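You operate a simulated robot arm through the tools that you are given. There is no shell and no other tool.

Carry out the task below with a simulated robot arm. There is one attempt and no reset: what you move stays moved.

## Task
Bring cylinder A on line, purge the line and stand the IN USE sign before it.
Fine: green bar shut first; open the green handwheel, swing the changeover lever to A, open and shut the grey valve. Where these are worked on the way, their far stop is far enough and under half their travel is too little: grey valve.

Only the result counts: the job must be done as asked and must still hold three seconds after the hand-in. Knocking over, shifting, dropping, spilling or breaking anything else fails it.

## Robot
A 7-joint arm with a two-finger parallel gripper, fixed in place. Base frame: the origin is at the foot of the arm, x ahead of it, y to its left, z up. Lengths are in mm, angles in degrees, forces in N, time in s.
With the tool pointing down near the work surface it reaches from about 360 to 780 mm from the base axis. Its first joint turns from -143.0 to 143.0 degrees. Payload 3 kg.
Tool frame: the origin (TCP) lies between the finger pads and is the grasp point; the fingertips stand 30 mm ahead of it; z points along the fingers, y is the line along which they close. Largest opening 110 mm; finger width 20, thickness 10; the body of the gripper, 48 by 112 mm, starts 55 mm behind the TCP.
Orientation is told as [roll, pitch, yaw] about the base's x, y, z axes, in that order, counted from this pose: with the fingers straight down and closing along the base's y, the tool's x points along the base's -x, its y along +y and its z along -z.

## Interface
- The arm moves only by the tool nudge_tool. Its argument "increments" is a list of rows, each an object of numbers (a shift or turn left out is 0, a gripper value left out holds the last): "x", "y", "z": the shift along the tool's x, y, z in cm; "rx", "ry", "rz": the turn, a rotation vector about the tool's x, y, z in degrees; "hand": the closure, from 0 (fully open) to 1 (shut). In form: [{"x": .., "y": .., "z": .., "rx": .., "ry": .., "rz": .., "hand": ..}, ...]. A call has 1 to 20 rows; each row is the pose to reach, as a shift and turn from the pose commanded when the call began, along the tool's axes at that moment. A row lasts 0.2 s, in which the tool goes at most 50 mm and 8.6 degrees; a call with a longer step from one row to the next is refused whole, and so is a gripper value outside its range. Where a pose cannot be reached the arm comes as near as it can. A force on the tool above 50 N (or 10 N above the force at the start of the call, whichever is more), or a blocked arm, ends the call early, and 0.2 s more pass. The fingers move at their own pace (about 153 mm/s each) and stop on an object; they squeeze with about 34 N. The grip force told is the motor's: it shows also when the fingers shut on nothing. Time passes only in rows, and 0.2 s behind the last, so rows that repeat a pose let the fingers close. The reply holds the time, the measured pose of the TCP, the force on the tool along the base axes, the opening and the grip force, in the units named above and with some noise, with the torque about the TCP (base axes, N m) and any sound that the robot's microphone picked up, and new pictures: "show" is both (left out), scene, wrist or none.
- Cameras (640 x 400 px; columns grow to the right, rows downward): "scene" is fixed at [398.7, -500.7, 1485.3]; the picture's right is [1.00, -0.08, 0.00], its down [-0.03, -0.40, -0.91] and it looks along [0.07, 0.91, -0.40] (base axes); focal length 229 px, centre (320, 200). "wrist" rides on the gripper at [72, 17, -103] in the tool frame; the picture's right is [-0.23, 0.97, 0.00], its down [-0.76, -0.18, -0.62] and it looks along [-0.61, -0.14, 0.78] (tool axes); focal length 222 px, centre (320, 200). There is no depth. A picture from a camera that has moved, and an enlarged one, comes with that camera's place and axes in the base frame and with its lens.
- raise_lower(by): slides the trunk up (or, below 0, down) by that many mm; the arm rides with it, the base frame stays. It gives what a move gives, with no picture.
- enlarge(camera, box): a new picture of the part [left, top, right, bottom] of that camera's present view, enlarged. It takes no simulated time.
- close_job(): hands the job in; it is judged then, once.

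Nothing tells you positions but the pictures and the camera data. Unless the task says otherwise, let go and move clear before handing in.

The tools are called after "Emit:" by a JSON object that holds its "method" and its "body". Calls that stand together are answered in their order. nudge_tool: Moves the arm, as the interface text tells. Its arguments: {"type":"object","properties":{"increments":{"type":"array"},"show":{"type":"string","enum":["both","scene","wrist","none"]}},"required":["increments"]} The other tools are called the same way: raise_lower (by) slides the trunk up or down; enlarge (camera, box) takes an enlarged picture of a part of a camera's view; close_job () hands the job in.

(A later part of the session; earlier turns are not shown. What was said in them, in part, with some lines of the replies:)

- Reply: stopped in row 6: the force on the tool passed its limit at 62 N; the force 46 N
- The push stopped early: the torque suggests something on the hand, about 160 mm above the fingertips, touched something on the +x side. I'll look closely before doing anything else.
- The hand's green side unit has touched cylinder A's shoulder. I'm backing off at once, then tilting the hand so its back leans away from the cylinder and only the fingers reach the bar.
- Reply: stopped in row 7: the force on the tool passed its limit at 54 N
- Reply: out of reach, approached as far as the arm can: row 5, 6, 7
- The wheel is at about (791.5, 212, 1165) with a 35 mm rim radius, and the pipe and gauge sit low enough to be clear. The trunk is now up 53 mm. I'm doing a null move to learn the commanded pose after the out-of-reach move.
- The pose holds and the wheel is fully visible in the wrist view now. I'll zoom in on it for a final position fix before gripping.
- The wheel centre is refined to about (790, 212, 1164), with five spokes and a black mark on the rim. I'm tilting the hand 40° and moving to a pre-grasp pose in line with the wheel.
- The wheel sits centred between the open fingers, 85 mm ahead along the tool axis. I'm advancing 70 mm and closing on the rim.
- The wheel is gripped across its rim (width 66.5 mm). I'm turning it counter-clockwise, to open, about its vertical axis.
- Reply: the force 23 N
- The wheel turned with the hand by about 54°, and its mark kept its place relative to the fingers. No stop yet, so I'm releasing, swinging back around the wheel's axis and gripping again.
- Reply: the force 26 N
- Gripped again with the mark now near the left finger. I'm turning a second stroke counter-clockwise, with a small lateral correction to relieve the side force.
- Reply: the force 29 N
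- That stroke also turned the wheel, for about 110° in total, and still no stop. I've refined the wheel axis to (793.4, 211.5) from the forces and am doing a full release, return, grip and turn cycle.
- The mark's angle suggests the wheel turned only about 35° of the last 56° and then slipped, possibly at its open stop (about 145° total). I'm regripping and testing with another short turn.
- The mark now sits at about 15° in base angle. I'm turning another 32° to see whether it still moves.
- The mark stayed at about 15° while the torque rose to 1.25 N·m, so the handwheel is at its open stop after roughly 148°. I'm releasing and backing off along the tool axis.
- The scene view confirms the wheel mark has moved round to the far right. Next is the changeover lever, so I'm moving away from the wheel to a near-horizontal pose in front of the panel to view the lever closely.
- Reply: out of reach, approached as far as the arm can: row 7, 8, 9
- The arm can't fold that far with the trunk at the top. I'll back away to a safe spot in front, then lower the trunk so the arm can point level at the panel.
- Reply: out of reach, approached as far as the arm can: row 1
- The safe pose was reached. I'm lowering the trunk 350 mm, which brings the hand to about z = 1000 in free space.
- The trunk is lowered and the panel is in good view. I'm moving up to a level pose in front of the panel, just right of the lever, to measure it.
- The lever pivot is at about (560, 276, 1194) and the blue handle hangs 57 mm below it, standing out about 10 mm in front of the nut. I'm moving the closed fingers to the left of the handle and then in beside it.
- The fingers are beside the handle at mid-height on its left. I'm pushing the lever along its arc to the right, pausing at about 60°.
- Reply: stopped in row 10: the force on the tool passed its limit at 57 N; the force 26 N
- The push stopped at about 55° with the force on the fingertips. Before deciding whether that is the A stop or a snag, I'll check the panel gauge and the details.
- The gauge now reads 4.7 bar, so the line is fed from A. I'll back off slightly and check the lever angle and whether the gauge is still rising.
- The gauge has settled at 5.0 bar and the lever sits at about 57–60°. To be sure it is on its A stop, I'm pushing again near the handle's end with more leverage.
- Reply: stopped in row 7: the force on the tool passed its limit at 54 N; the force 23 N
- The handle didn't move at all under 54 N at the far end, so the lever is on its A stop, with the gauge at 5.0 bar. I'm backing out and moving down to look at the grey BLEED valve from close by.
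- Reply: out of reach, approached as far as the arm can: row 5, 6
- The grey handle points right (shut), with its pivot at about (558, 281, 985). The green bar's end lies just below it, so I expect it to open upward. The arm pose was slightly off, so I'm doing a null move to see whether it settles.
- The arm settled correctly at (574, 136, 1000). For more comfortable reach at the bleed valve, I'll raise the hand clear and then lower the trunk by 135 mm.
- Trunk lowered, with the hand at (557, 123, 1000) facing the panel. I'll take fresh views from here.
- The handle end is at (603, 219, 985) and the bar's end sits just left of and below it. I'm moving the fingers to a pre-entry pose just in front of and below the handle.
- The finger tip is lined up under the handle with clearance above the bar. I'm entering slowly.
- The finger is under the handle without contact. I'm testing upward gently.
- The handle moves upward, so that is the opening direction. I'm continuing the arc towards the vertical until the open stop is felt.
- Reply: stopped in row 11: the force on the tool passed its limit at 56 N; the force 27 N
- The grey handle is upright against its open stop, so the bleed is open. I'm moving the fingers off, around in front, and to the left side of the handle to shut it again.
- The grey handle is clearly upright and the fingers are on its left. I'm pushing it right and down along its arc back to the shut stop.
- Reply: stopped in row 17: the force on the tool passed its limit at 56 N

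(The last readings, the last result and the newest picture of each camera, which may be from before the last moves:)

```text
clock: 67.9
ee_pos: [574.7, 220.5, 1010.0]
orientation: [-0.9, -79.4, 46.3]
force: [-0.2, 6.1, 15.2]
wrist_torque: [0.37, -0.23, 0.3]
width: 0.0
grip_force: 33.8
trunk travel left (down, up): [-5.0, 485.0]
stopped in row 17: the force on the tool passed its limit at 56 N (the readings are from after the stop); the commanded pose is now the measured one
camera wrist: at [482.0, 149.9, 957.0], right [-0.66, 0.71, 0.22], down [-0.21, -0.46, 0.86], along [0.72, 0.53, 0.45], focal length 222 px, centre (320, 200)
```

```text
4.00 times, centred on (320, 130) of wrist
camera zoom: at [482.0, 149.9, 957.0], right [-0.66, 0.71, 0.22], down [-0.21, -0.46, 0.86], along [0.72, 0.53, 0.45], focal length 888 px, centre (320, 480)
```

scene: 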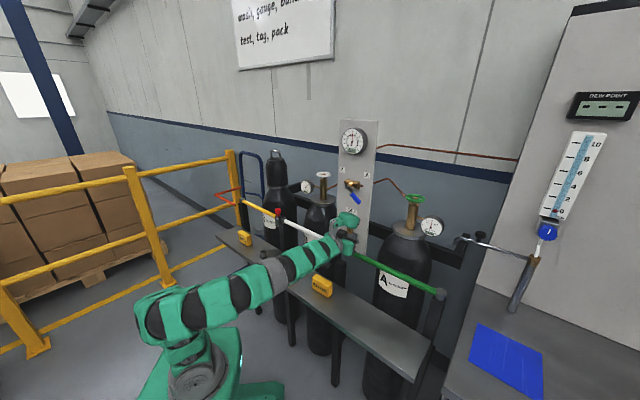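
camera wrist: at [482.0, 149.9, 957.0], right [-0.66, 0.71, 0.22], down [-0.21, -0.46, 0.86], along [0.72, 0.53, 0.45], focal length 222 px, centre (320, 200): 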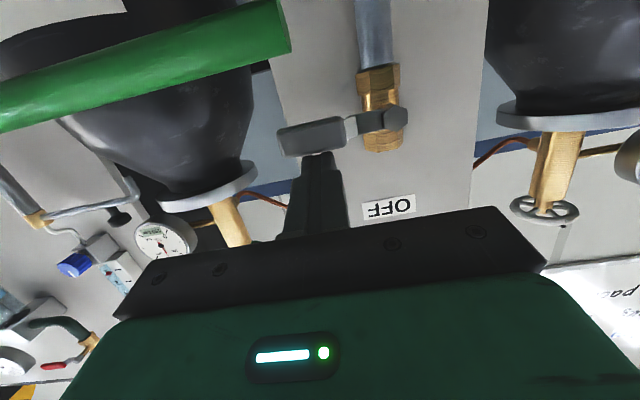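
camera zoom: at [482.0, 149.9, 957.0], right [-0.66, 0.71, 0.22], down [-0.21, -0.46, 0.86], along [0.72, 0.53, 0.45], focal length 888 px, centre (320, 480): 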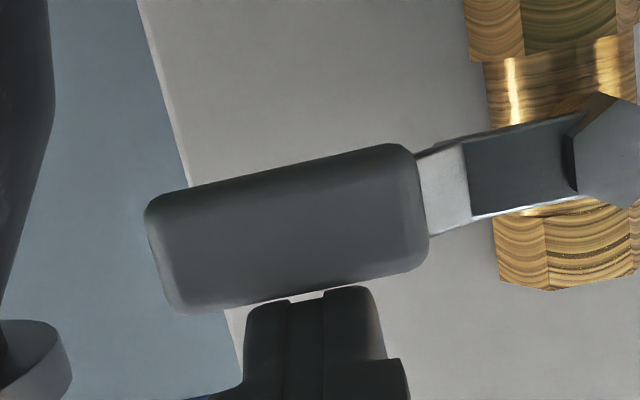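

The grey valve is back to horizontal with the shut stop felt. I'm backing off clear and checking the valve and gauge.

Emit:
{"method": "nudge_tool", "body": {"increments": [{"x": -0.79, "z": -0.15, "hand": 1}, {"x": -1.01, "z": -2.74}, {"x": -0.86, "y": -1.5, "z": -6.27}, {"x": -0.13, "y": -3.5, "z": -10.2}, {"x": 0.61, "y": -6.0, "z": -14.1}]}}

Emit:
{"method": "enlarge", "body": {"camera": "scene", "box": [320, 210, 384, 250]}}

Emit:
{"method": "enlarge", "body": {"camera": "scene", "box": [330, 110, 426, 170]}}

Emit:
{"method": "enlarge", "body": {"camera": "scene", "box": [220, 220, 380, 320]}}

```text
clock: 69.1
ee_pos: [520.4, 78.7, 1026.8]
orientation: [-0.6, -79.2, 46.3]
force: [0.5, -0.1, -0.2]
wrist_torque: [-0.01, -0.01, 0.0]
width: 0.0
grip_force: 33.9
trunk travel left (down, up): [-5.0, 485.0]
camera wrist: at [427.4, 8.3, 974.8], right [-0.66, 0.71, 0.22], down [-0.2, -0.46, 0.87], along [0.72, 0.53, 0.45], focal length 222 px, centre (320, 200)
```

scene: 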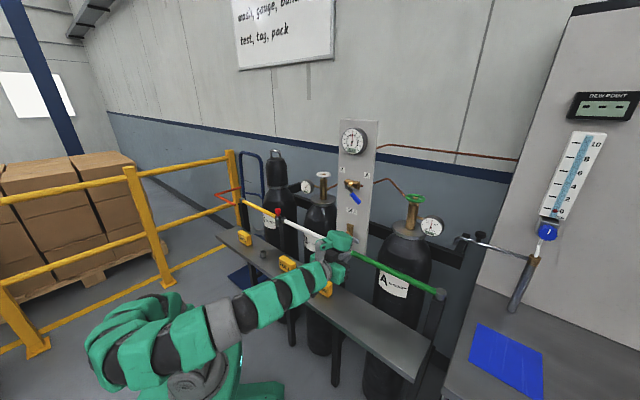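
wrist: 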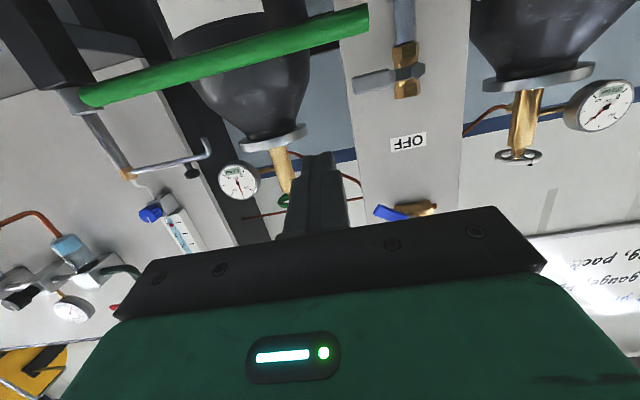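

```text
10.00 times, centred on (352, 230) of scene
camera zoom: at [398.7, -500.7, 1485.3], right [1.0, -0.08, 0.0], down [-0.03, -0.4, -0.91], along [0.07, 0.91, -0.4], focal length 2290 px, centre (0, -100)
```

zoom: 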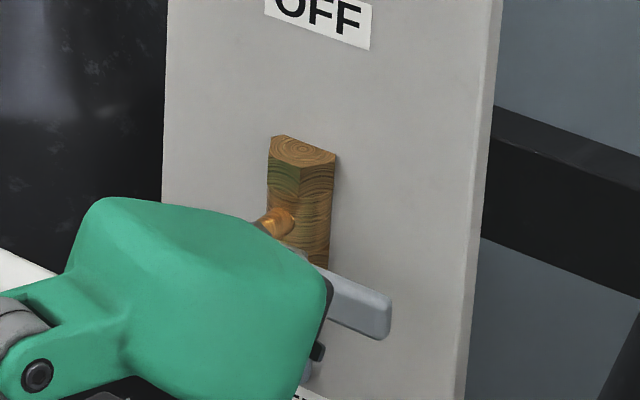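

```text
6.67 times, centred on (378, 140) of scene
camera zoom: at [398.7, -500.7, 1485.3], right [1.0, -0.08, 0.0], down [-0.03, -0.4, -0.91], along [0.07, 0.91, -0.4], focal length 1526 px, centre (-67, 600)
```

zoom: 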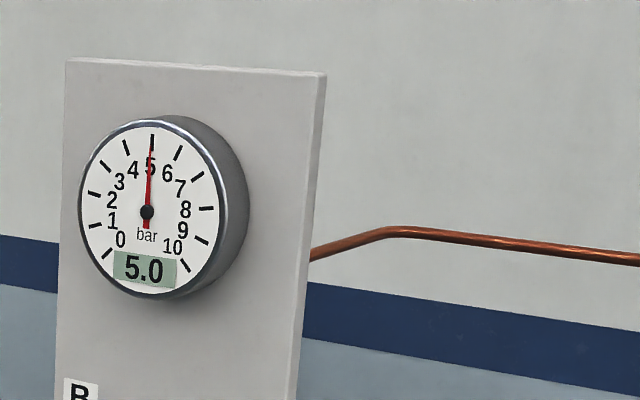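

```text
4.00 times, centred on (300, 270) of scene
camera zoom: at [398.7, -500.7, 1485.3], right [1.0, -0.08, 0.0], down [-0.03, -0.4, -0.91], along [0.07, 0.91, -0.4], focal length 916 px, centre (400, -80)
```

zoom: 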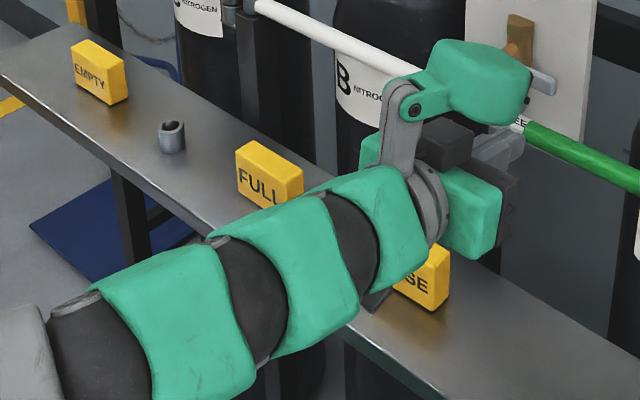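

All operations so far look good: the grey valve is horizontal, the gauge holds 5.0 bar and the signs are undisturbed. I'm raising the trunk back up before fetching the IN USE sign.

Emit:
{"method": "raise_lower", "body": {"by": 432}}

Emit:
{"method": "nudge_tool", "body": {"increments": [{"z": 0, "hand": 1}]}}

```text
refused: 432 is not a number from -400 to 400
```

```text
clock: 69.5
ee_pos: [520.3, 79.1, 1027.5]
orientation: [-0.7, -79.1, 46.2]
force: [-0.4, 0.2, 0.0]
wrist_torque: [0.02, 0.0, -0.02]
width: 0.0
grip_force: 33.7
trunk travel left (down, up): [-5.0, 485.0]
camera wrist: at [427.4, 8.5, 975.1], right [-0.66, 0.71, 0.22], down [-0.2, -0.46, 0.87], along [0.72, 0.53, 0.45], focal length 222 px, centre (320, 200)
```

scene: 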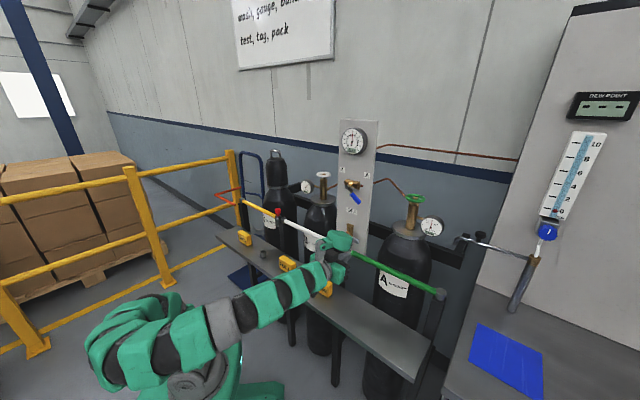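
wrist: 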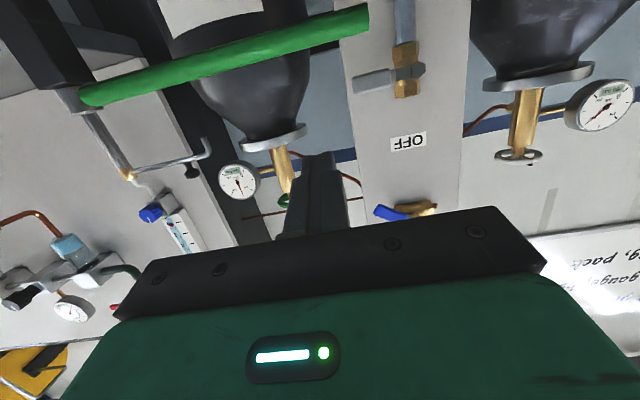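

The trunk takes at most 400 mm per command, so I'm raising it 380 mm instead.

Emit:
{"method": "raise_lower", "body": {"by": 380}}

```text
clock: 73.1
ee_pos: [520.9, 78.0, 1407.3]
orientation: [-0.6, -79.2, 46.1]
force: [0.3, -0.4, 1.4]
wrist_torque: [-0.02, 0.0, -0.02]
width: 0.0
grip_force: 34.3
trunk travel left (down, up): [-385.0, 105.0]
```

The trunk is up and the hand is high and level. I'm turning it to point straight down with fingers open while descending in free space.

Emit:
{"method": "nudge_tool", "body": {"increments": [{"x": 1.59, "y": 0.03, "z": 0.02, "ry": 7.92, "hand": 1}, {"x": 3.19, "y": 0.05, "z": 0.05, "ry": 15.84}, {"x": 4.78, "y": 0.08, "z": 0.07, "ry": 23.76}, {"x": 6.38, "y": 0.1, "z": 0.1, "ry": 31.68}, {"x": 7.97, "y": 0.13, "z": 0.12, "ry": 39.6}, {"x": 9.56, "y": 0.16, "z": 0.14, "ry": 47.52}, {"x": 11.16, "y": 0.18, "z": 0.17, "ry": 55.44}, {"x": 12.75, "y": 0.21, "z": 0.19, "ry": 63.36}, {"x": 14.35, "y": 0.23, "z": 0.22, "ry": 71.28}, {"x": 15.94, "y": 0.26, "z": 0.24, "ry": 79.2, "hand": 0}, {"x": 15.94, "y": 0.26, "z": 0.24, "ry": 79.2, "hand": 0}]}}

```text
clock: 75.5
ee_pos: [498.8, 60.9, 1250.5]
orientation: [0.0, 0.0, 45.4]
force: [0.9, 1.1, -0.3]
wrist_torque: [-0.03, 0.03, -0.04]
width: 110.0
grip_force: 0.0
trunk travel left (down, up): [-385.0, 105.0]
camera wrist: at [436.5, 21.0, 1352.5], right [-0.53, 0.85, 0.0], down [0.66, 0.42, 0.62], along [0.53, 0.33, -0.78], focal length 222 px, centre (320, 200)
```

scene: 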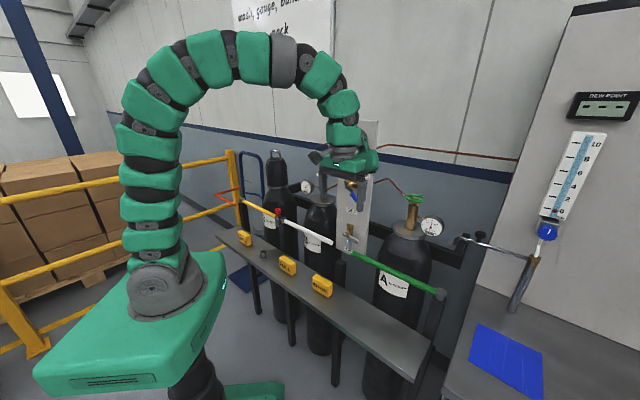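
wrist: 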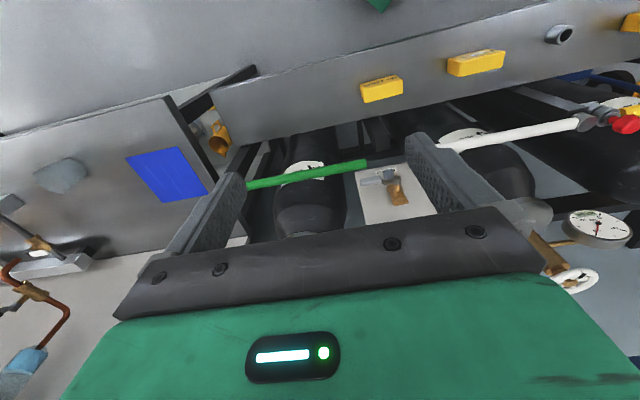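

The hand is vertical and the IN USE sign is visible below. I'll zoom in to locate its corners precisely.

Emit:
{"method": "enlarge", "body": {"camera": "wrist", "box": [340, 60, 436, 120]}}

Emit:
{"method": "enlarge", "body": {"camera": "scene", "box": [300, 265, 348, 295]}}

Emit:
{"method": "enlarge", "body": {"camera": "scene", "box": [290, 250, 450, 350]}}

```text
6.67 times, centred on (388, 90) of wrist
camera zoom: at [436.5, 21.0, 1352.5], right [-0.53, 0.85, 0.0], down [0.66, 0.42, 0.62], along [0.53, 0.33, -0.78], focal length 1481 px, centre (-133, 933)
```

zoom: 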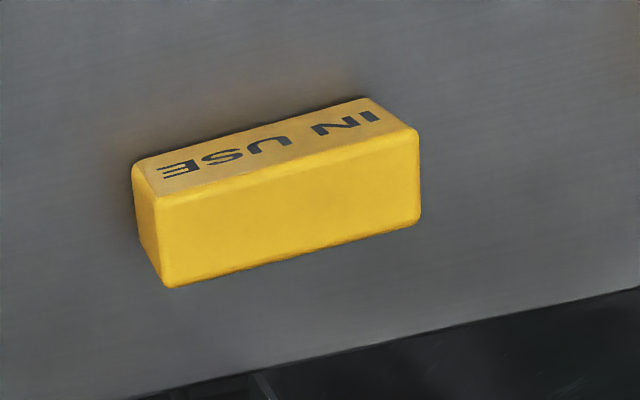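

```text
13.33 times, centred on (324, 280) of scene
camera zoom: at [398.7, -500.7, 1485.3], right [1.0, -0.08, 0.0], down [-0.03, -0.4, -0.91], along [0.07, 0.91, -0.4], focal length 3053 px, centre (267, -867)
```

zoom: 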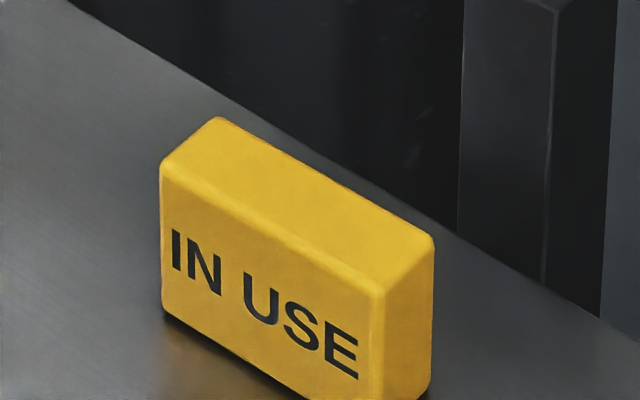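

```text
4.00 times, centred on (370, 300) of scene
camera zoom: at [398.7, -500.7, 1485.3], right [1.0, -0.08, 0.0], down [-0.03, -0.4, -0.91], along [0.07, 0.91, -0.4], focal length 916 px, centre (120, -200)
```

zoom: 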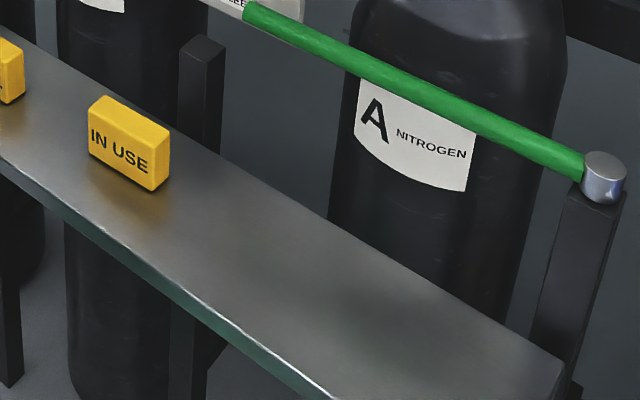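

The sign is about 85×29×49 mm, centred at (462, 203) with its top at z≈825, and it stands parallel to the shelf. I'm first turning the hand so it closes across the sign's thickness, well clear of the panel.

Emit:
{"method": "nudge_tool", "body": {"increments": [{"z": 1.4, "rz": 8.22, "hand": 0.35}, {"z": 2.8, "rz": 16.44}, {"z": 4.2, "rz": 24.65}, {"z": 5.6, "rz": 32.87}, {"z": 7.0, "rz": 41.1}, {"z": 8.4, "rz": 49.3}, {"z": 9.8, "rz": 57.5}, {"z": 11.2, "rz": 65.75}, {"z": 12.6, "rz": 73.97}, {"z": 14.0, "rz": 82.2}, {"z": 15.0, "rz": 90.4}]}}

```text
clock: 77.9
ee_pos: [500.7, 61.1, 1099.7]
orientation: [0.0, -0.1, -45.1]
force: [-0.3, 0.2, -0.1]
wrist_torque: [-0.01, -0.04, 0.02]
width: 71.8
grip_force: 0.0
trunk travel left (down, up): [-385.0, 105.0]
camera wrist: at [461.3, 124.1, 1203.0], right [0.85, 0.53, 0.0], down [0.41, -0.66, 0.62], along [0.33, -0.53, -0.78], focal length 222 px, centre (320, 200)
```

scene: 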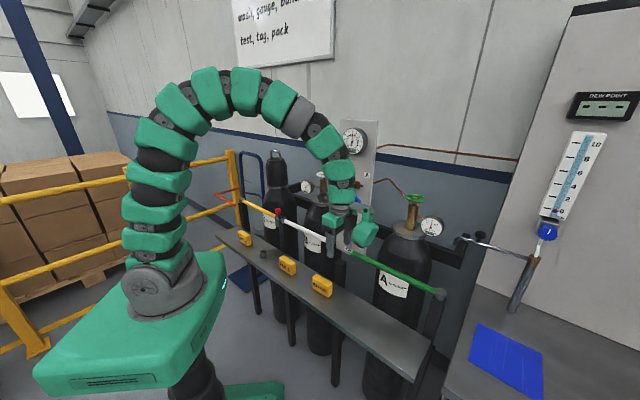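
wrist: 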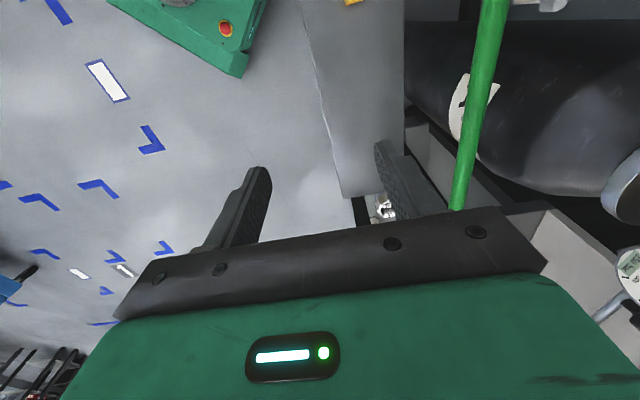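

The hand is aligned at yaw -45°. I'm moving over the sign at a safe height.

Emit:
{"method": "nudge_tool", "body": {"increments": [{"x": 2.56, "y": 1.47, "z": 2.5, "hand": 0.35}, {"x": 5.11, "y": 2.94, "z": 5.5}, {"x": 7.67, "y": 4.4, "z": 9.0}, {"x": 10.2, "y": 5.87, "z": 12.5}, {"x": 12.78, "y": 7.34, "z": 16.0}, {"x": 12.78, "y": 7.34, "z": 16.0}]}}

Emit:
{"method": "enlarge", "body": {"camera": "wrist", "box": [240, 80, 480, 230]}}

Emit:
{"method": "enlarge", "body": {"camera": "scene", "box": [290, 220, 386, 280]}}

```text
clock: 79.3
ee_pos: [461.5, 204.6, 937.3]
orientation: [0.0, -0.1, -45.1]
force: [-0.5, 1.2, -0.5]
wrist_torque: [-0.02, -0.03, 0.01]
width: 71.5
grip_force: 0.1
trunk travel left (down, up): [-385.0, 105.0]
camera wrist: at [421.9, 268.0, 1040.7], right [0.85, 0.53, 0.0], down [0.41, -0.66, 0.62], along [0.33, -0.53, -0.78], focal length 222 px, centre (320, 200)
```

scene: 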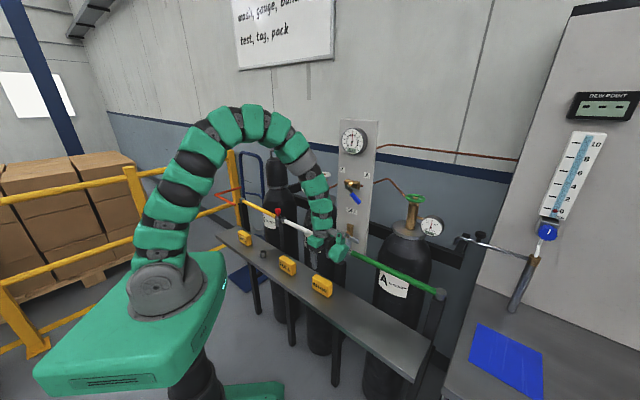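
wrist: 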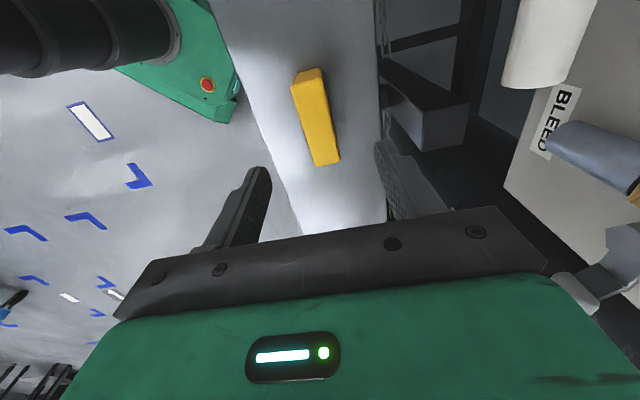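

```text
2.67 times, centred on (360, 155) of wrist
camera zoom: at [421.9, 268.0, 1040.7], right [0.85, 0.53, 0.0], down [0.41, -0.66, 0.62], along [0.33, -0.53, -0.78], focal length 592 px, centre (213, 320)
```

zoom: 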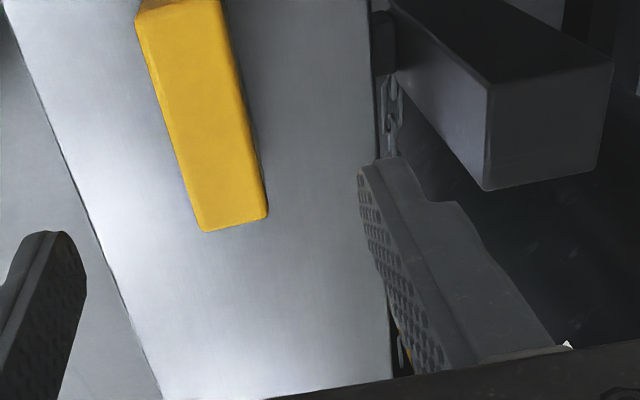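

```text
6.67 times, centred on (338, 250) of scene
camera zoom: at [398.7, -500.7, 1485.3], right [1.0, -0.08, 0.0], down [-0.03, -0.4, -0.91], along [0.07, 0.91, -0.4], focal length 1526 px, centre (200, -133)
```

zoom: 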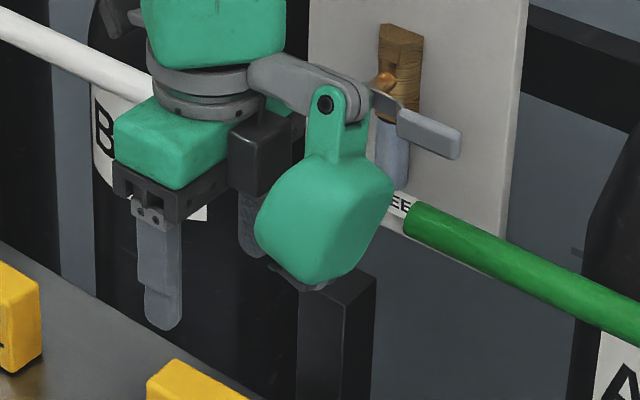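

The sign is almost exactly below the hand and aligned with it. I'm descending to grip height, with tips 12 mm above the shelf.

Emit:
{"method": "nudge_tool", "body": {"increments": [{"x": 0.2, "z": 3.5, "hand": 0.35}, {"x": 0.3, "z": 7.0}, {"x": 0.3, "z": 10.0}, {"x": 0.3, "z": 11.8}]}}

Emit:
{"method": "enlarge", "body": {"camera": "wrist", "box": [200, 80, 440, 230]}}

Emit:
{"method": "enlarge", "body": {"camera": "scene", "box": [290, 250, 386, 310]}}

```text
clock: 80.3
ee_pos: [460.1, 205.8, 822.1]
orientation: [0.0, -0.1, -45.0]
force: [-0.2, -0.1, 0.5]
wrist_torque: [-0.04, -0.04, 0.02]
width: 71.6
grip_force: 0.2
trunk travel left (down, up): [-385.0, 105.0]
camera wrist: at [420.7, 269.0, 925.6], right [0.85, 0.53, 0.0], down [0.41, -0.66, 0.62], along [0.33, -0.53, -0.78], focal length 222 px, centre (320, 200)
```

scene: 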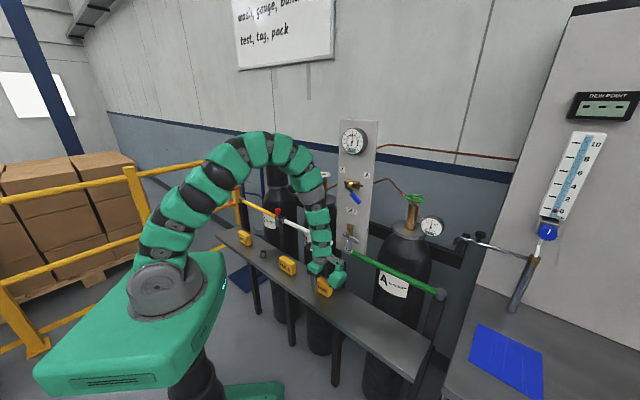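
wrist: 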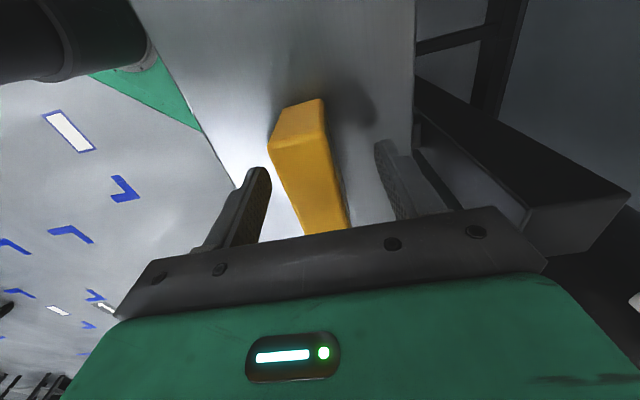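

```text
2.67 times, centred on (320, 155) of wrist
camera zoom: at [420.7, 269.0, 925.6], right [0.85, 0.53, 0.0], down [0.41, -0.66, 0.62], along [0.33, -0.53, -0.78], focal length 592 px, centre (320, 320)
```

zoom: 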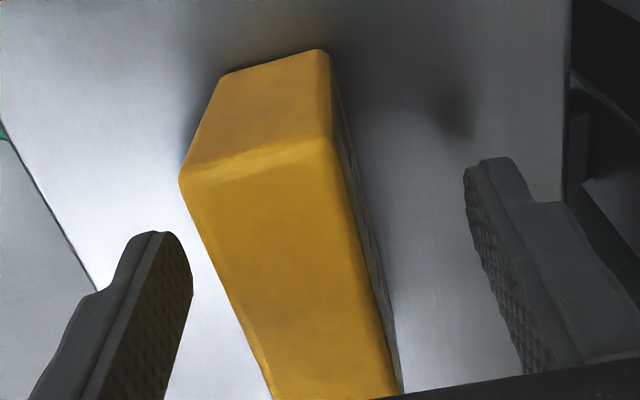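

```text
6.67 times, centred on (338, 280) of scene
camera zoom: at [398.7, -500.7, 1485.3], right [1.0, -0.08, 0.0], down [-0.03, -0.4, -0.91], along [0.07, 0.91, -0.4], focal length 1526 px, centre (200, -333)
```

zoom: 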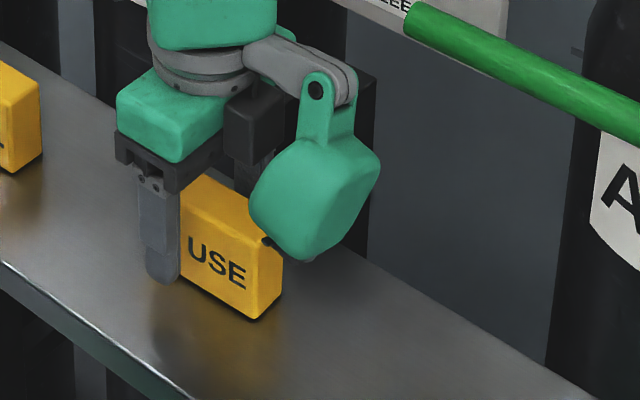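

The sign is between the fingers. I'm closing the grip and checking before lifting.

Emit:
{"method": "nudge_tool", "body": {"increments": [{"hand": 0.6}, {"hand": 1}, {"hand": 1}, {"hand": 1}]}}

Emit:
{"method": "enlarge", "body": {"camera": "wrist", "box": [200, 80, 440, 230]}}

```text
clock: 81.3
ee_pos: [460.1, 205.6, 822.4]
orientation: [0.1, -0.1, -45.0]
force: [0.2, 0.1, 0.6]
wrist_torque: [0.01, -0.01, 0.01]
width: 29.6
grip_force: 34.6
trunk travel left (down, up): [-385.0, 105.0]
camera wrist: at [420.5, 269.1, 925.7], right [0.85, 0.53, 0.0], down [0.41, -0.66, 0.62], along [0.33, -0.53, -0.78], focal length 222 px, centre (320, 200)
```

scene: 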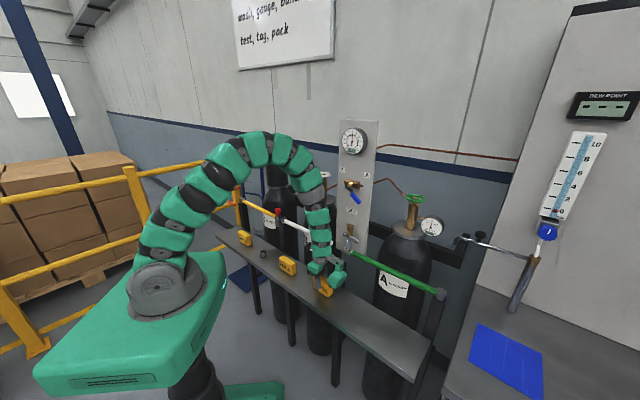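
wrist: 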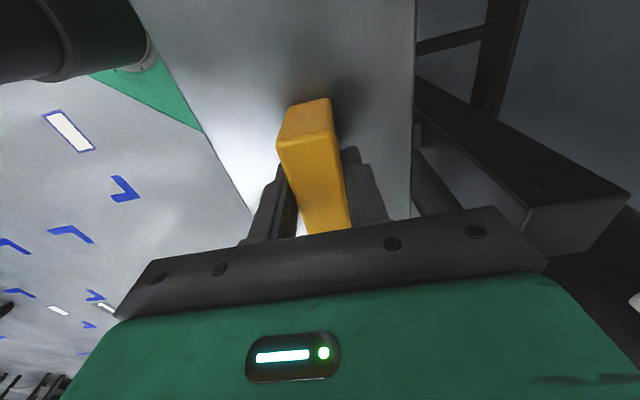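

```text
2.67 times, centred on (320, 155) of wrist
camera zoom: at [420.5, 269.1, 925.7], right [0.85, 0.53, 0.0], down [0.41, -0.66, 0.62], along [0.33, -0.53, -0.78], focal length 592 px, centre (320, 320)
```

zoom: 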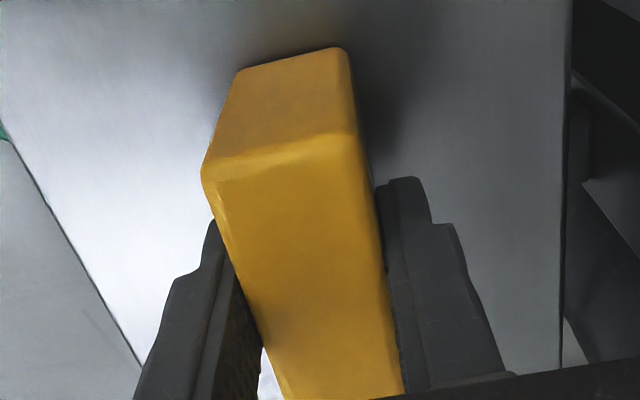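

The grip is firm at 29.6 mm. I'm lifting the sign 50 mm and carrying it along the shelf to in front of cylinder A.

Emit:
{"method": "nudge_tool", "body": {"increments": [{"z": -1.5, "hand": 1}, {"z": -3.5}, {"z": -5.0}, {"x": -2.5, "z": -5.0}, {"x": -6.0, "z": -5.0}, {"x": -10.0, "z": -5.0}, {"x": -14.0, "z": -5.0}, {"x": -18.0, "z": -5.0}, {"x": -21.0, "z": -5.0}, {"x": -22.87, "z": -5.0}, {"x": -22.87, "z": -5.0}]}}

Emit:
{"method": "enlarge", "body": {"camera": "scene", "box": [300, 240, 460, 340]}}

```text
clock: 83.7
ee_pos: [620.8, 44.9, 873.0]
orientation: [0.0, 0.0, -45.0]
force: [0.0, -1.2, -0.5]
wrist_torque: [0.04, 0.01, -0.02]
width: 29.1
grip_force: 34.2
trunk travel left (down, up): [-385.0, 105.0]
camera wrist: at [581.9, 107.7, 975.3], right [0.85, 0.53, 0.0], down [0.41, -0.66, 0.62], along [0.33, -0.53, -0.78], focal length 222 px, centre (320, 200)
```

scene: 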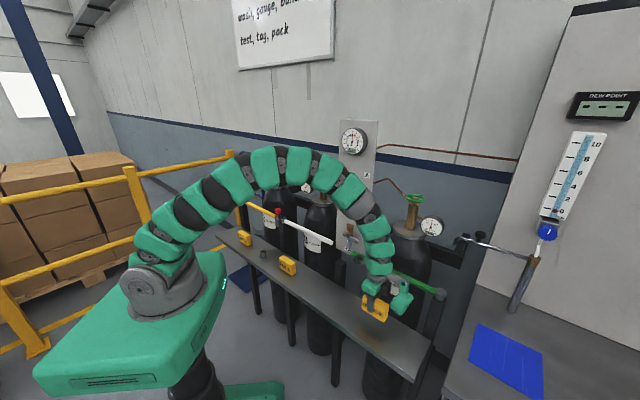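
wrist: 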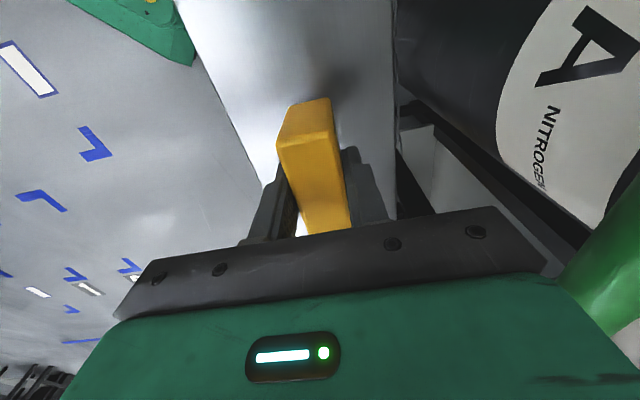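

```text
4.00 times, centred on (380, 290) of scene
camera zoom: at [398.7, -500.7, 1485.3], right [1.0, -0.08, 0.0], down [-0.03, -0.4, -0.91], along [0.07, 0.91, -0.4], focal length 916 px, centre (80, -160)
```

zoom: 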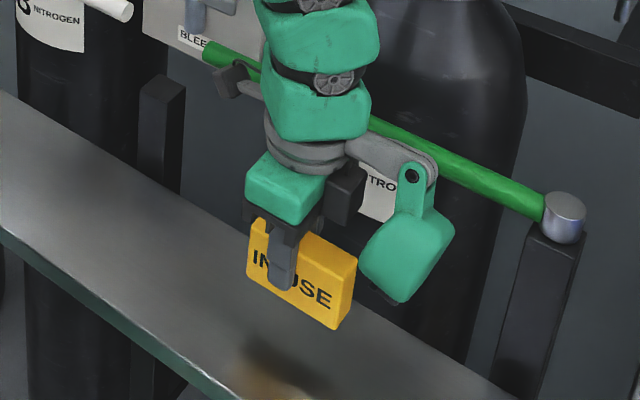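

The sign is above the shelf directly in front of cylinder A, clear of the bar. I'm lowering it gently to the shelf.

Emit:
{"method": "nudge_tool", "body": {"increments": [{"z": 1.5, "hand": 1}, {"z": 3.0}, {"z": 4.0}, {"z": 4.5}, {"z": 4.75}]}}

Emit:
{"method": "enlarge", "body": {"camera": "scene", "box": [340, 280, 420, 330]}}

```text
clock: 84.9
ee_pos: [621.6, 42.4, 825.9]
orientation: [0.1, -0.1, -45.0]
force: [0.4, 0.3, -1.0]
wrist_torque: [0.03, 0.04, -0.01]
width: 29.2
grip_force: 33.6
trunk travel left (down, up): [-385.0, 105.0]
camera wrist: at [582.1, 106.4, 927.8], right [0.85, 0.53, 0.0], down [0.41, -0.66, 0.62], along [0.33, -0.53, -0.78], focal length 222 px, centre (320, 200)
```

scene: 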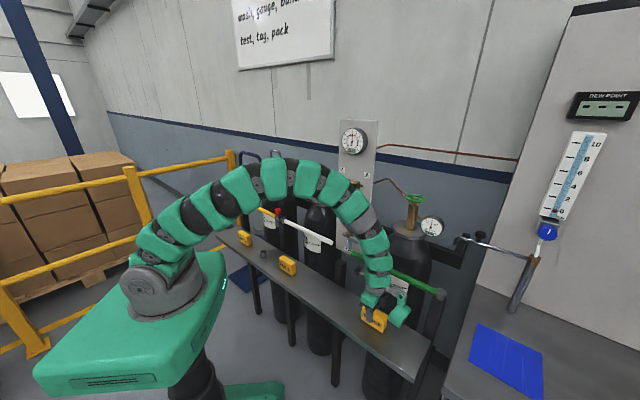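
wrist: 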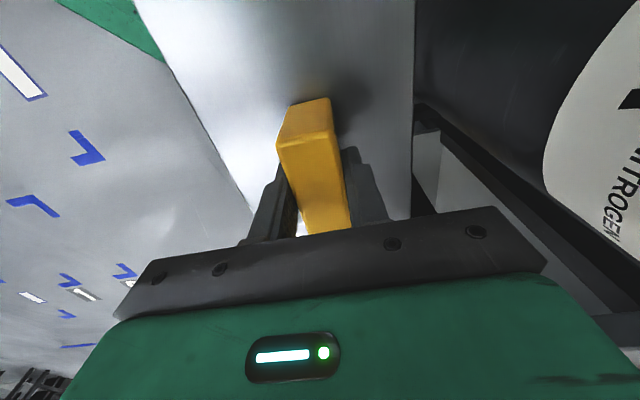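

```text
8.00 times, centred on (380, 305) of scene
camera zoom: at [398.7, -500.7, 1485.3], right [1.0, -0.08, 0.0], down [-0.03, -0.4, -0.91], along [0.07, 0.91, -0.4], focal length 1832 px, centre (-160, -640)
```

zoom: 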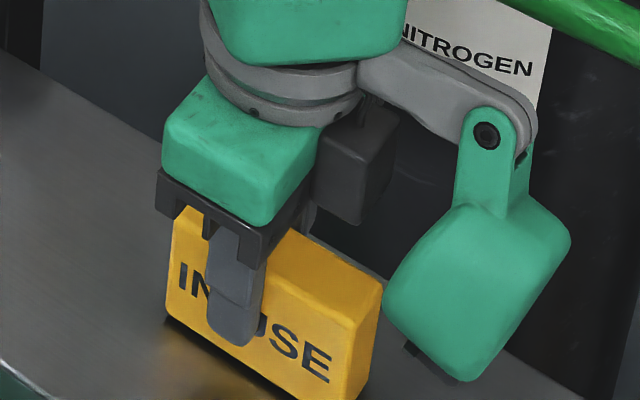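

The sign is about 3 mm above the shelf. I'm lowering the last few millimetres in small steps until contact.

Emit:
{"method": "nudge_tool", "body": {"increments": [{"z": 0.1, "hand": 1}, {"z": 0.2}, {"z": 0.3}, {"z": 0.36}], "show": "scene"}}

Emit:
{"method": "enlarge", "body": {"camera": "scene", "box": [340, 290, 420, 340]}}

```text
clock: 85.9
ee_pos: [621.5, 42.7, 822.0]
orientation: [0.2, -0.2, -45.0]
force: [-1.9, 1.9, 18.2]
wrist_torque: [0.26, 0.39, 0.0]
width: 29.3
grip_force: 34.0
trunk travel left (down, up): [-385.0, 105.0]
```

scene: 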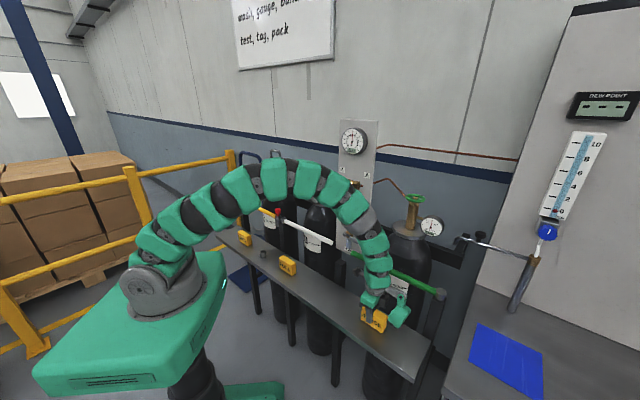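

```text
8.00 times, centred on (380, 315) of scene
camera zoom: at [398.7, -500.7, 1485.3], right [1.0, -0.08, 0.0], down [-0.03, -0.4, -0.91], along [0.07, 0.91, -0.4], focal length 1832 px, centre (-160, -720)
```

zoom: 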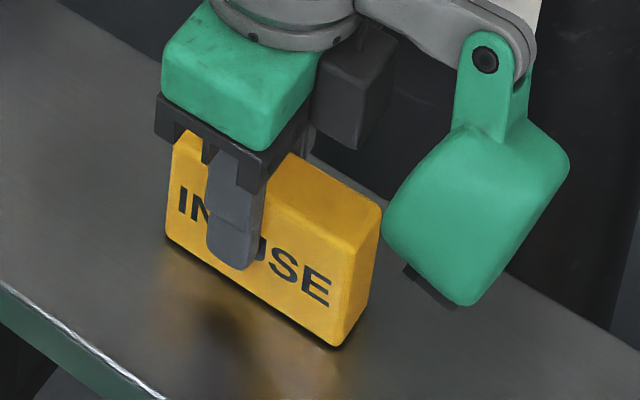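

The sign stands on the shelf, with an 18 N contact force felt. I'm easing the pressure, opening the fingers and rising straight up.

Emit:
{"method": "nudge_tool", "body": {"increments": [{"z": -0.1, "hand": 1}, {"z": -0.1, "hand": 0.8}, {"z": -0.1, "hand": 0.5}, {"z": -0.1, "hand": 0.35}, {"z": -0.1, "hand": 0.35}, {"z": -2.0}, {"z": -5.0}, {"z": -9.0}, {"z": -13.0}, {"z": -17.0}]}}

Emit:
{"method": "enlarge", "body": {"camera": "scene", "box": [320, 250, 480, 350]}}

Emit:
{"method": "enlarge", "body": {"camera": "wrist", "box": [240, 60, 400, 160]}}

```text
clock: 88.1
ee_pos: [621.8, 43.2, 991.5]
orientation: [-0.1, -0.2, -45.0]
force: [0.6, -0.1, -0.9]
wrist_torque: [0.01, 0.0, 0.01]
width: 71.4
grip_force: 0.1
trunk travel left (down, up): [-385.0, 105.0]
camera wrist: at [582.2, 106.7, 1094.1], right [0.85, 0.53, 0.0], down [0.41, -0.66, 0.62], along [0.33, -0.53, -0.78], focal length 222 px, centre (320, 200)
```

scene: 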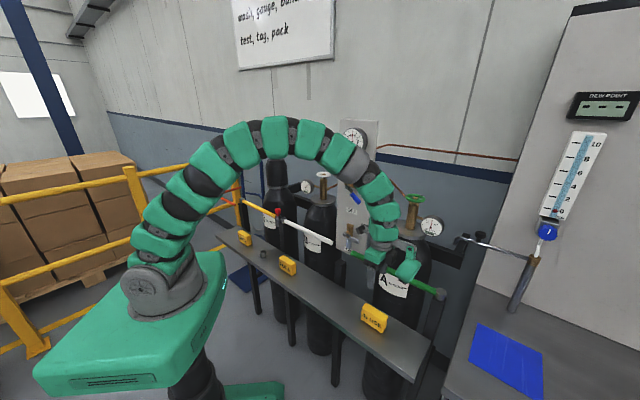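
wrist: 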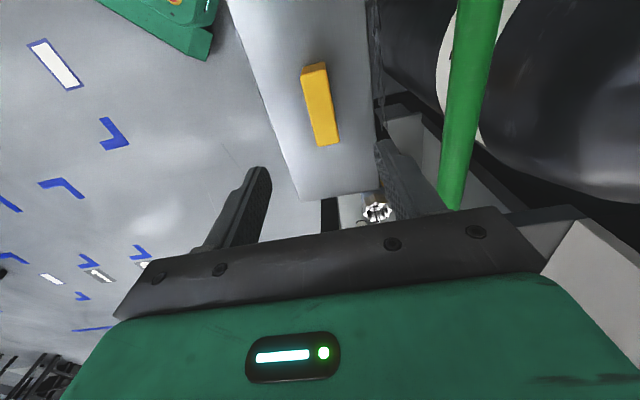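

```text
4.00 times, centred on (400, 300) of scene
camera zoom: at [398.7, -500.7, 1485.3], right [1.0, -0.08, 0.0], down [-0.03, -0.4, -0.91], along [0.07, 0.91, -0.4], focal length 916 px, centre (0, -200)
```

zoom: 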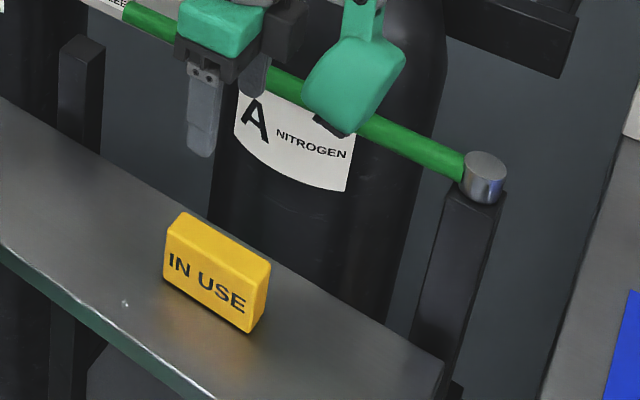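

```text
4.00 times, centred on (320, 110) of wrist
camera zoom: at [582.2, 106.7, 1094.1], right [0.85, 0.53, 0.0], down [0.41, -0.66, 0.62], along [0.33, -0.53, -0.78], focal length 888 px, centre (320, 560)
```

zoom: 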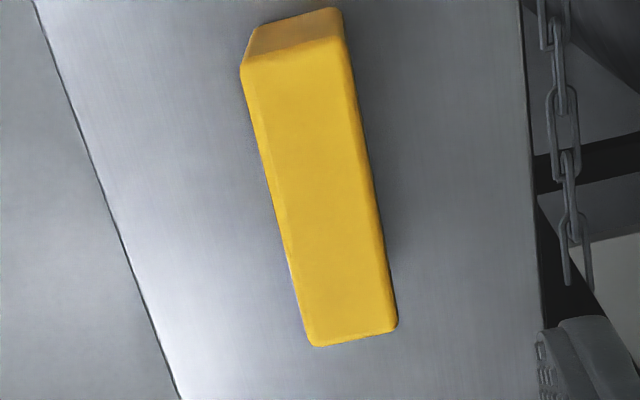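

The IN USE sign stands upright on the shelf in front of cylinder A. I'm moving the arm well clear to inspect everything one last time.

Emit:
{"method": "nudge_tool", "body": {"increments": [{"x": 0.3, "y": -1.5, "z": -3.5, "hand": 0.35}, {"x": 1.0, "y": -3.5, "z": -7.0}, {"x": 1.7, "y": -5.8, "z": -10.5}, {"x": 2.4, "y": -8.1, "z": -14.0}, {"x": 3.1, "y": -10.4, "z": -17.5}, {"x": 3.8, "y": -12.7, "z": -21.0}, {"x": 4.5, "y": -15.0, "z": -24.5}, {"x": 5.1, "y": -17.0, "z": -28.0}, {"x": 5.58, "y": -18.7, "z": -30.8}]}}

Emit:
{"method": "enlarge", "body": {"camera": "scene", "box": [320, 110, 480, 210]}}

Emit:
{"method": "enlarge", "body": {"camera": "scene", "box": [320, 180, 480, 280]}}

Emit:
{"method": "enlarge", "body": {"camera": "scene", "box": [320, 250, 480, 350]}}

Emit:
{"method": "enlarge", "body": {"camera": "scene", "box": [200, 170, 360, 270]}}

Emit:
{"method": "enlarge", "body": {"camera": "scene", "box": [390, 180, 454, 220]}}

```text
clock: 90.1
ee_pos: [448.3, -46.1, 1299.2]
orientation: [0.0, -0.2, -45.0]
force: [-0.9, 0.5, -0.3]
wrist_torque: [0.01, -0.05, 0.02]
width: 71.4
grip_force: 0.1
trunk travel left (down, up): [-385.0, 105.0]
camera wrist: at [410.3, 17.1, 1402.4], right [0.85, 0.53, 0.0], down [0.41, -0.66, 0.63], along [0.33, -0.53, -0.78], focal length 222 px, centre (320, 200)
```

scene: 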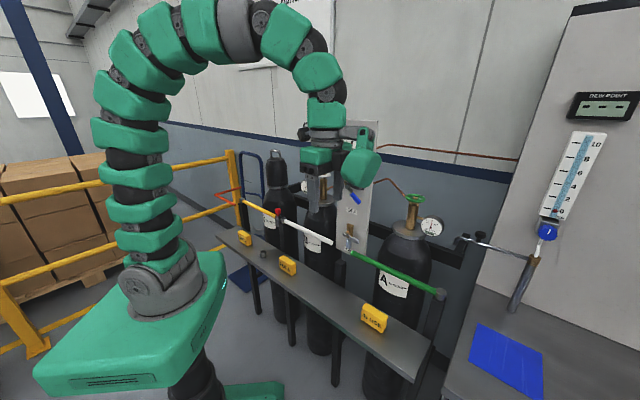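
wrist: 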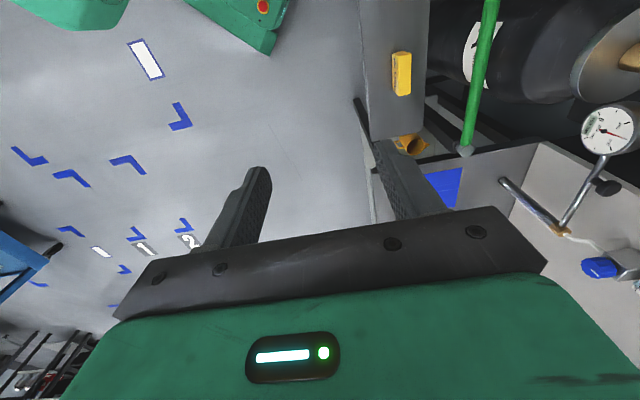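

```text
4.00 times, centred on (400, 160) of scene
camera zoom: at [398.7, -500.7, 1485.3], right [1.0, -0.08, 0.0], down [-0.03, -0.4, -0.91], along [0.07, 0.91, -0.4], focal length 916 px, centre (0, 360)
```

zoom: 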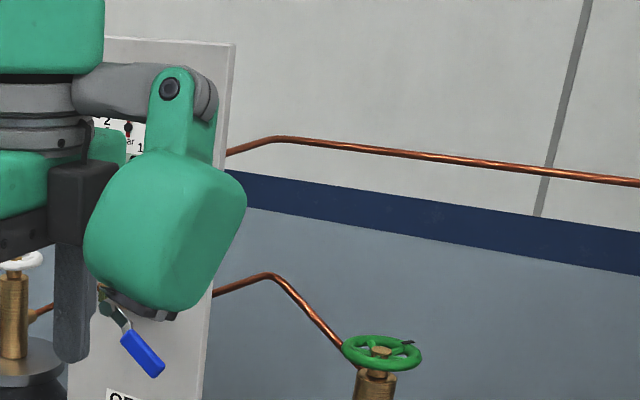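

```text
4.00 times, centred on (400, 230) of scene
camera zoom: at [398.7, -500.7, 1485.3], right [1.0, -0.08, 0.0], down [-0.03, -0.4, -0.91], along [0.07, 0.91, -0.4], focal length 916 px, centre (0, 80)
```

zoom: 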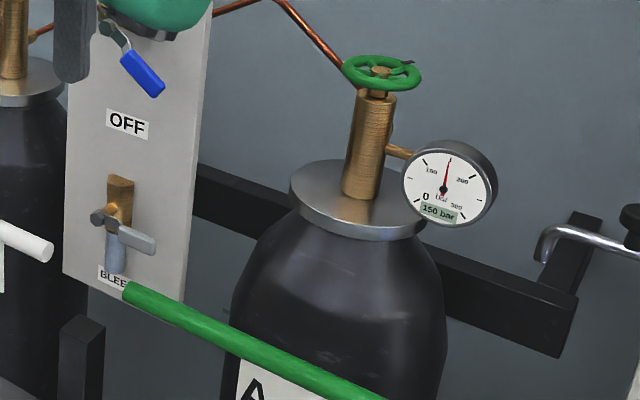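

```text
4.00 times, centred on (400, 300) of scene
camera zoom: at [398.7, -500.7, 1485.3], right [1.0, -0.08, 0.0], down [-0.03, -0.4, -0.91], along [0.07, 0.91, -0.4], focal length 916 px, centre (0, -200)
```

zoom: 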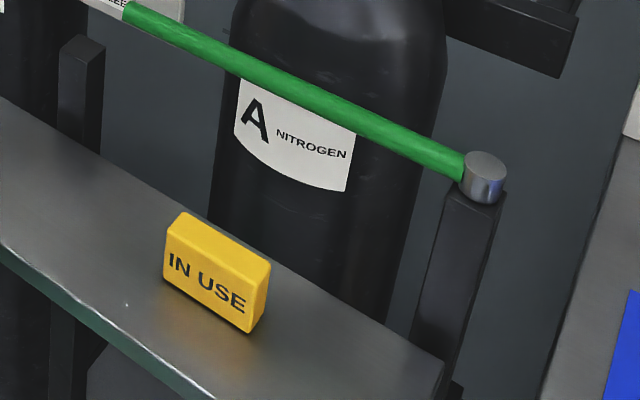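

```text
4.00 times, centred on (280, 220) of scene
camera zoom: at [398.7, -500.7, 1485.3], right [1.0, -0.08, 0.0], down [-0.03, -0.4, -0.91], along [0.07, 0.91, -0.4], focal length 916 px, centre (480, 120)
```

zoom: 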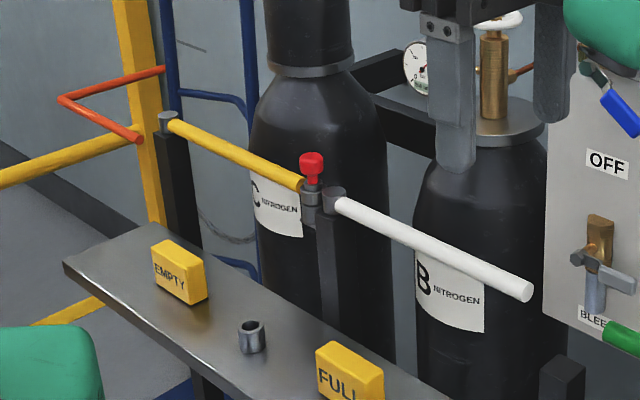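

```text
10.00 times, centred on (422, 200) of scene
camera zoom: at [398.7, -500.7, 1485.3], right [1.0, -0.08, 0.0], down [-0.03, -0.4, -0.91], along [0.07, 0.91, -0.4], focal length 2290 px, centre (-700, 200)
```

zoom: 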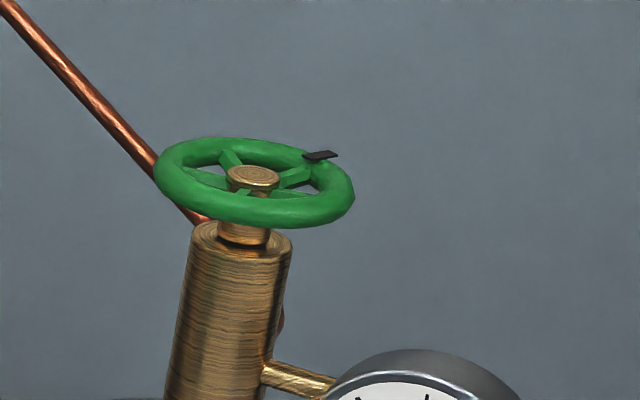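

Everything looks right: bar shut, wheel open, lever to A, grey valve shut and the sign in place. I'll lift the arm a little to confirm the panel gauge before handing in.

Emit:
{"method": "nudge_tool", "body": {"increments": [{"z": -4.0, "hand": 0.35}, {"z": -8.0}, {"z": -12.0}, {"z": -15.0}], "show": "scene"}}

Emit:
{"method": "enlarge", "body": {"camera": "scene", "box": [316, 120, 412, 180]}}

Emit:
{"method": "enlarge", "body": {"camera": "scene", "box": [320, 160, 416, 220]}}

```text
clock: 91.1
ee_pos: [428.4, -57.8, 1421.2]
orientation: [0.2, -0.4, -45.0]
force: [-0.6, 0.0, -0.7]
wrist_torque: [0.0, -0.09, -0.01]
width: 71.3
grip_force: 0.0
out of reach, approached as far as the arm can: row 3, 4
trunk travel left (down, up): [-385.0, 105.0]
```

scene: 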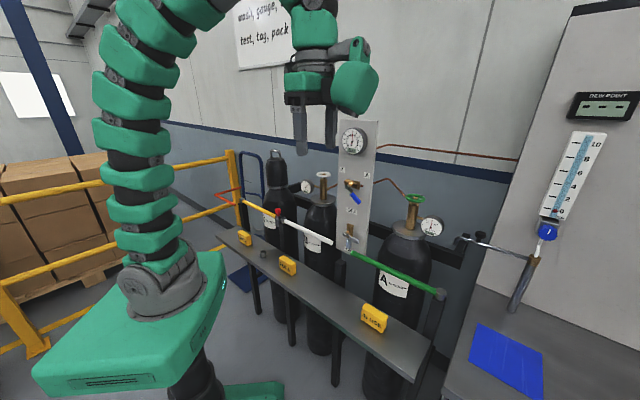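

```text
6.67 times, centred on (364, 150) of scene
camera zoom: at [398.7, -500.7, 1485.3], right [1.0, -0.08, 0.0], down [-0.03, -0.4, -0.91], along [0.07, 0.91, -0.4], focal length 1526 px, centre (27, 533)
```

zoom: 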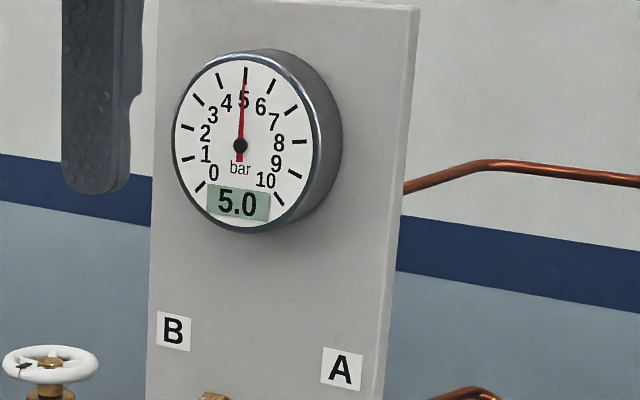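

```text
6.67 times, centred on (368, 190) of scene
camera zoom: at [398.7, -500.7, 1485.3], right [1.0, -0.08, 0.0], down [-0.03, -0.4, -0.91], along [0.07, 0.91, -0.4], focal length 1526 px, centre (0, 267)
```

zoom: 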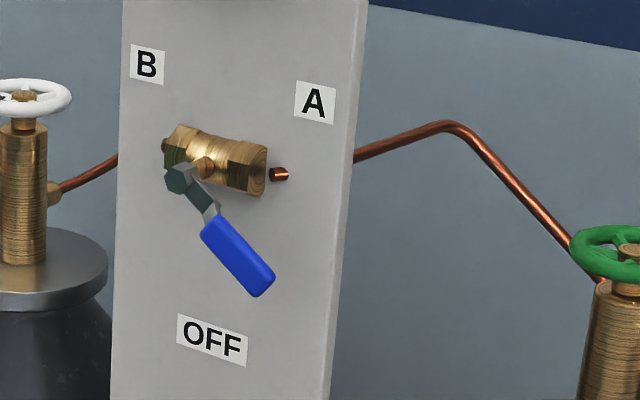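

The gauge holds 5.0 bar and the lever is on its A stop. The handwheel is open, the bleed and green bar are shut, and the IN USE sign stands before cylinder A with the arm clear, so I'm handing in.

Emit:
{"method": "close_job", "body": {}}

```text
The job is handed in.
```

Cylinder A is on line, the line has been purged, and the IN USE sign stands on the shelf in front of it. I handed the job in; no verdict came back. When I last checked, the arm was clear and the panel gauge held steady at 5.0 bar.

- **Green bar:** swung shut first, until I felt its stop.
- **Green handwheel:** turned counter-clockwise about 148° to its open stop. It would not move further under a harder turn.
- **Changeover lever:** swung towards A to its stop, about 55–60° from OFF. Pushing again near the handle's end did not move it, and the gauge rose from 0 to 5.0 bar.
- **Grey bleed valve:** opened upward to its far stop, then pushed back to its shut stop.
- **IN USE sign:** lifted, carried along the shelf and set upright in line with cylinder A. The EMPTY and FULL signs look undisturbed.

While I was shutting the bar, the side unit on the hand pressed against cylinder A's shoulder at about 62 N before I backed off. Views before and after show the cylinder in the same place.
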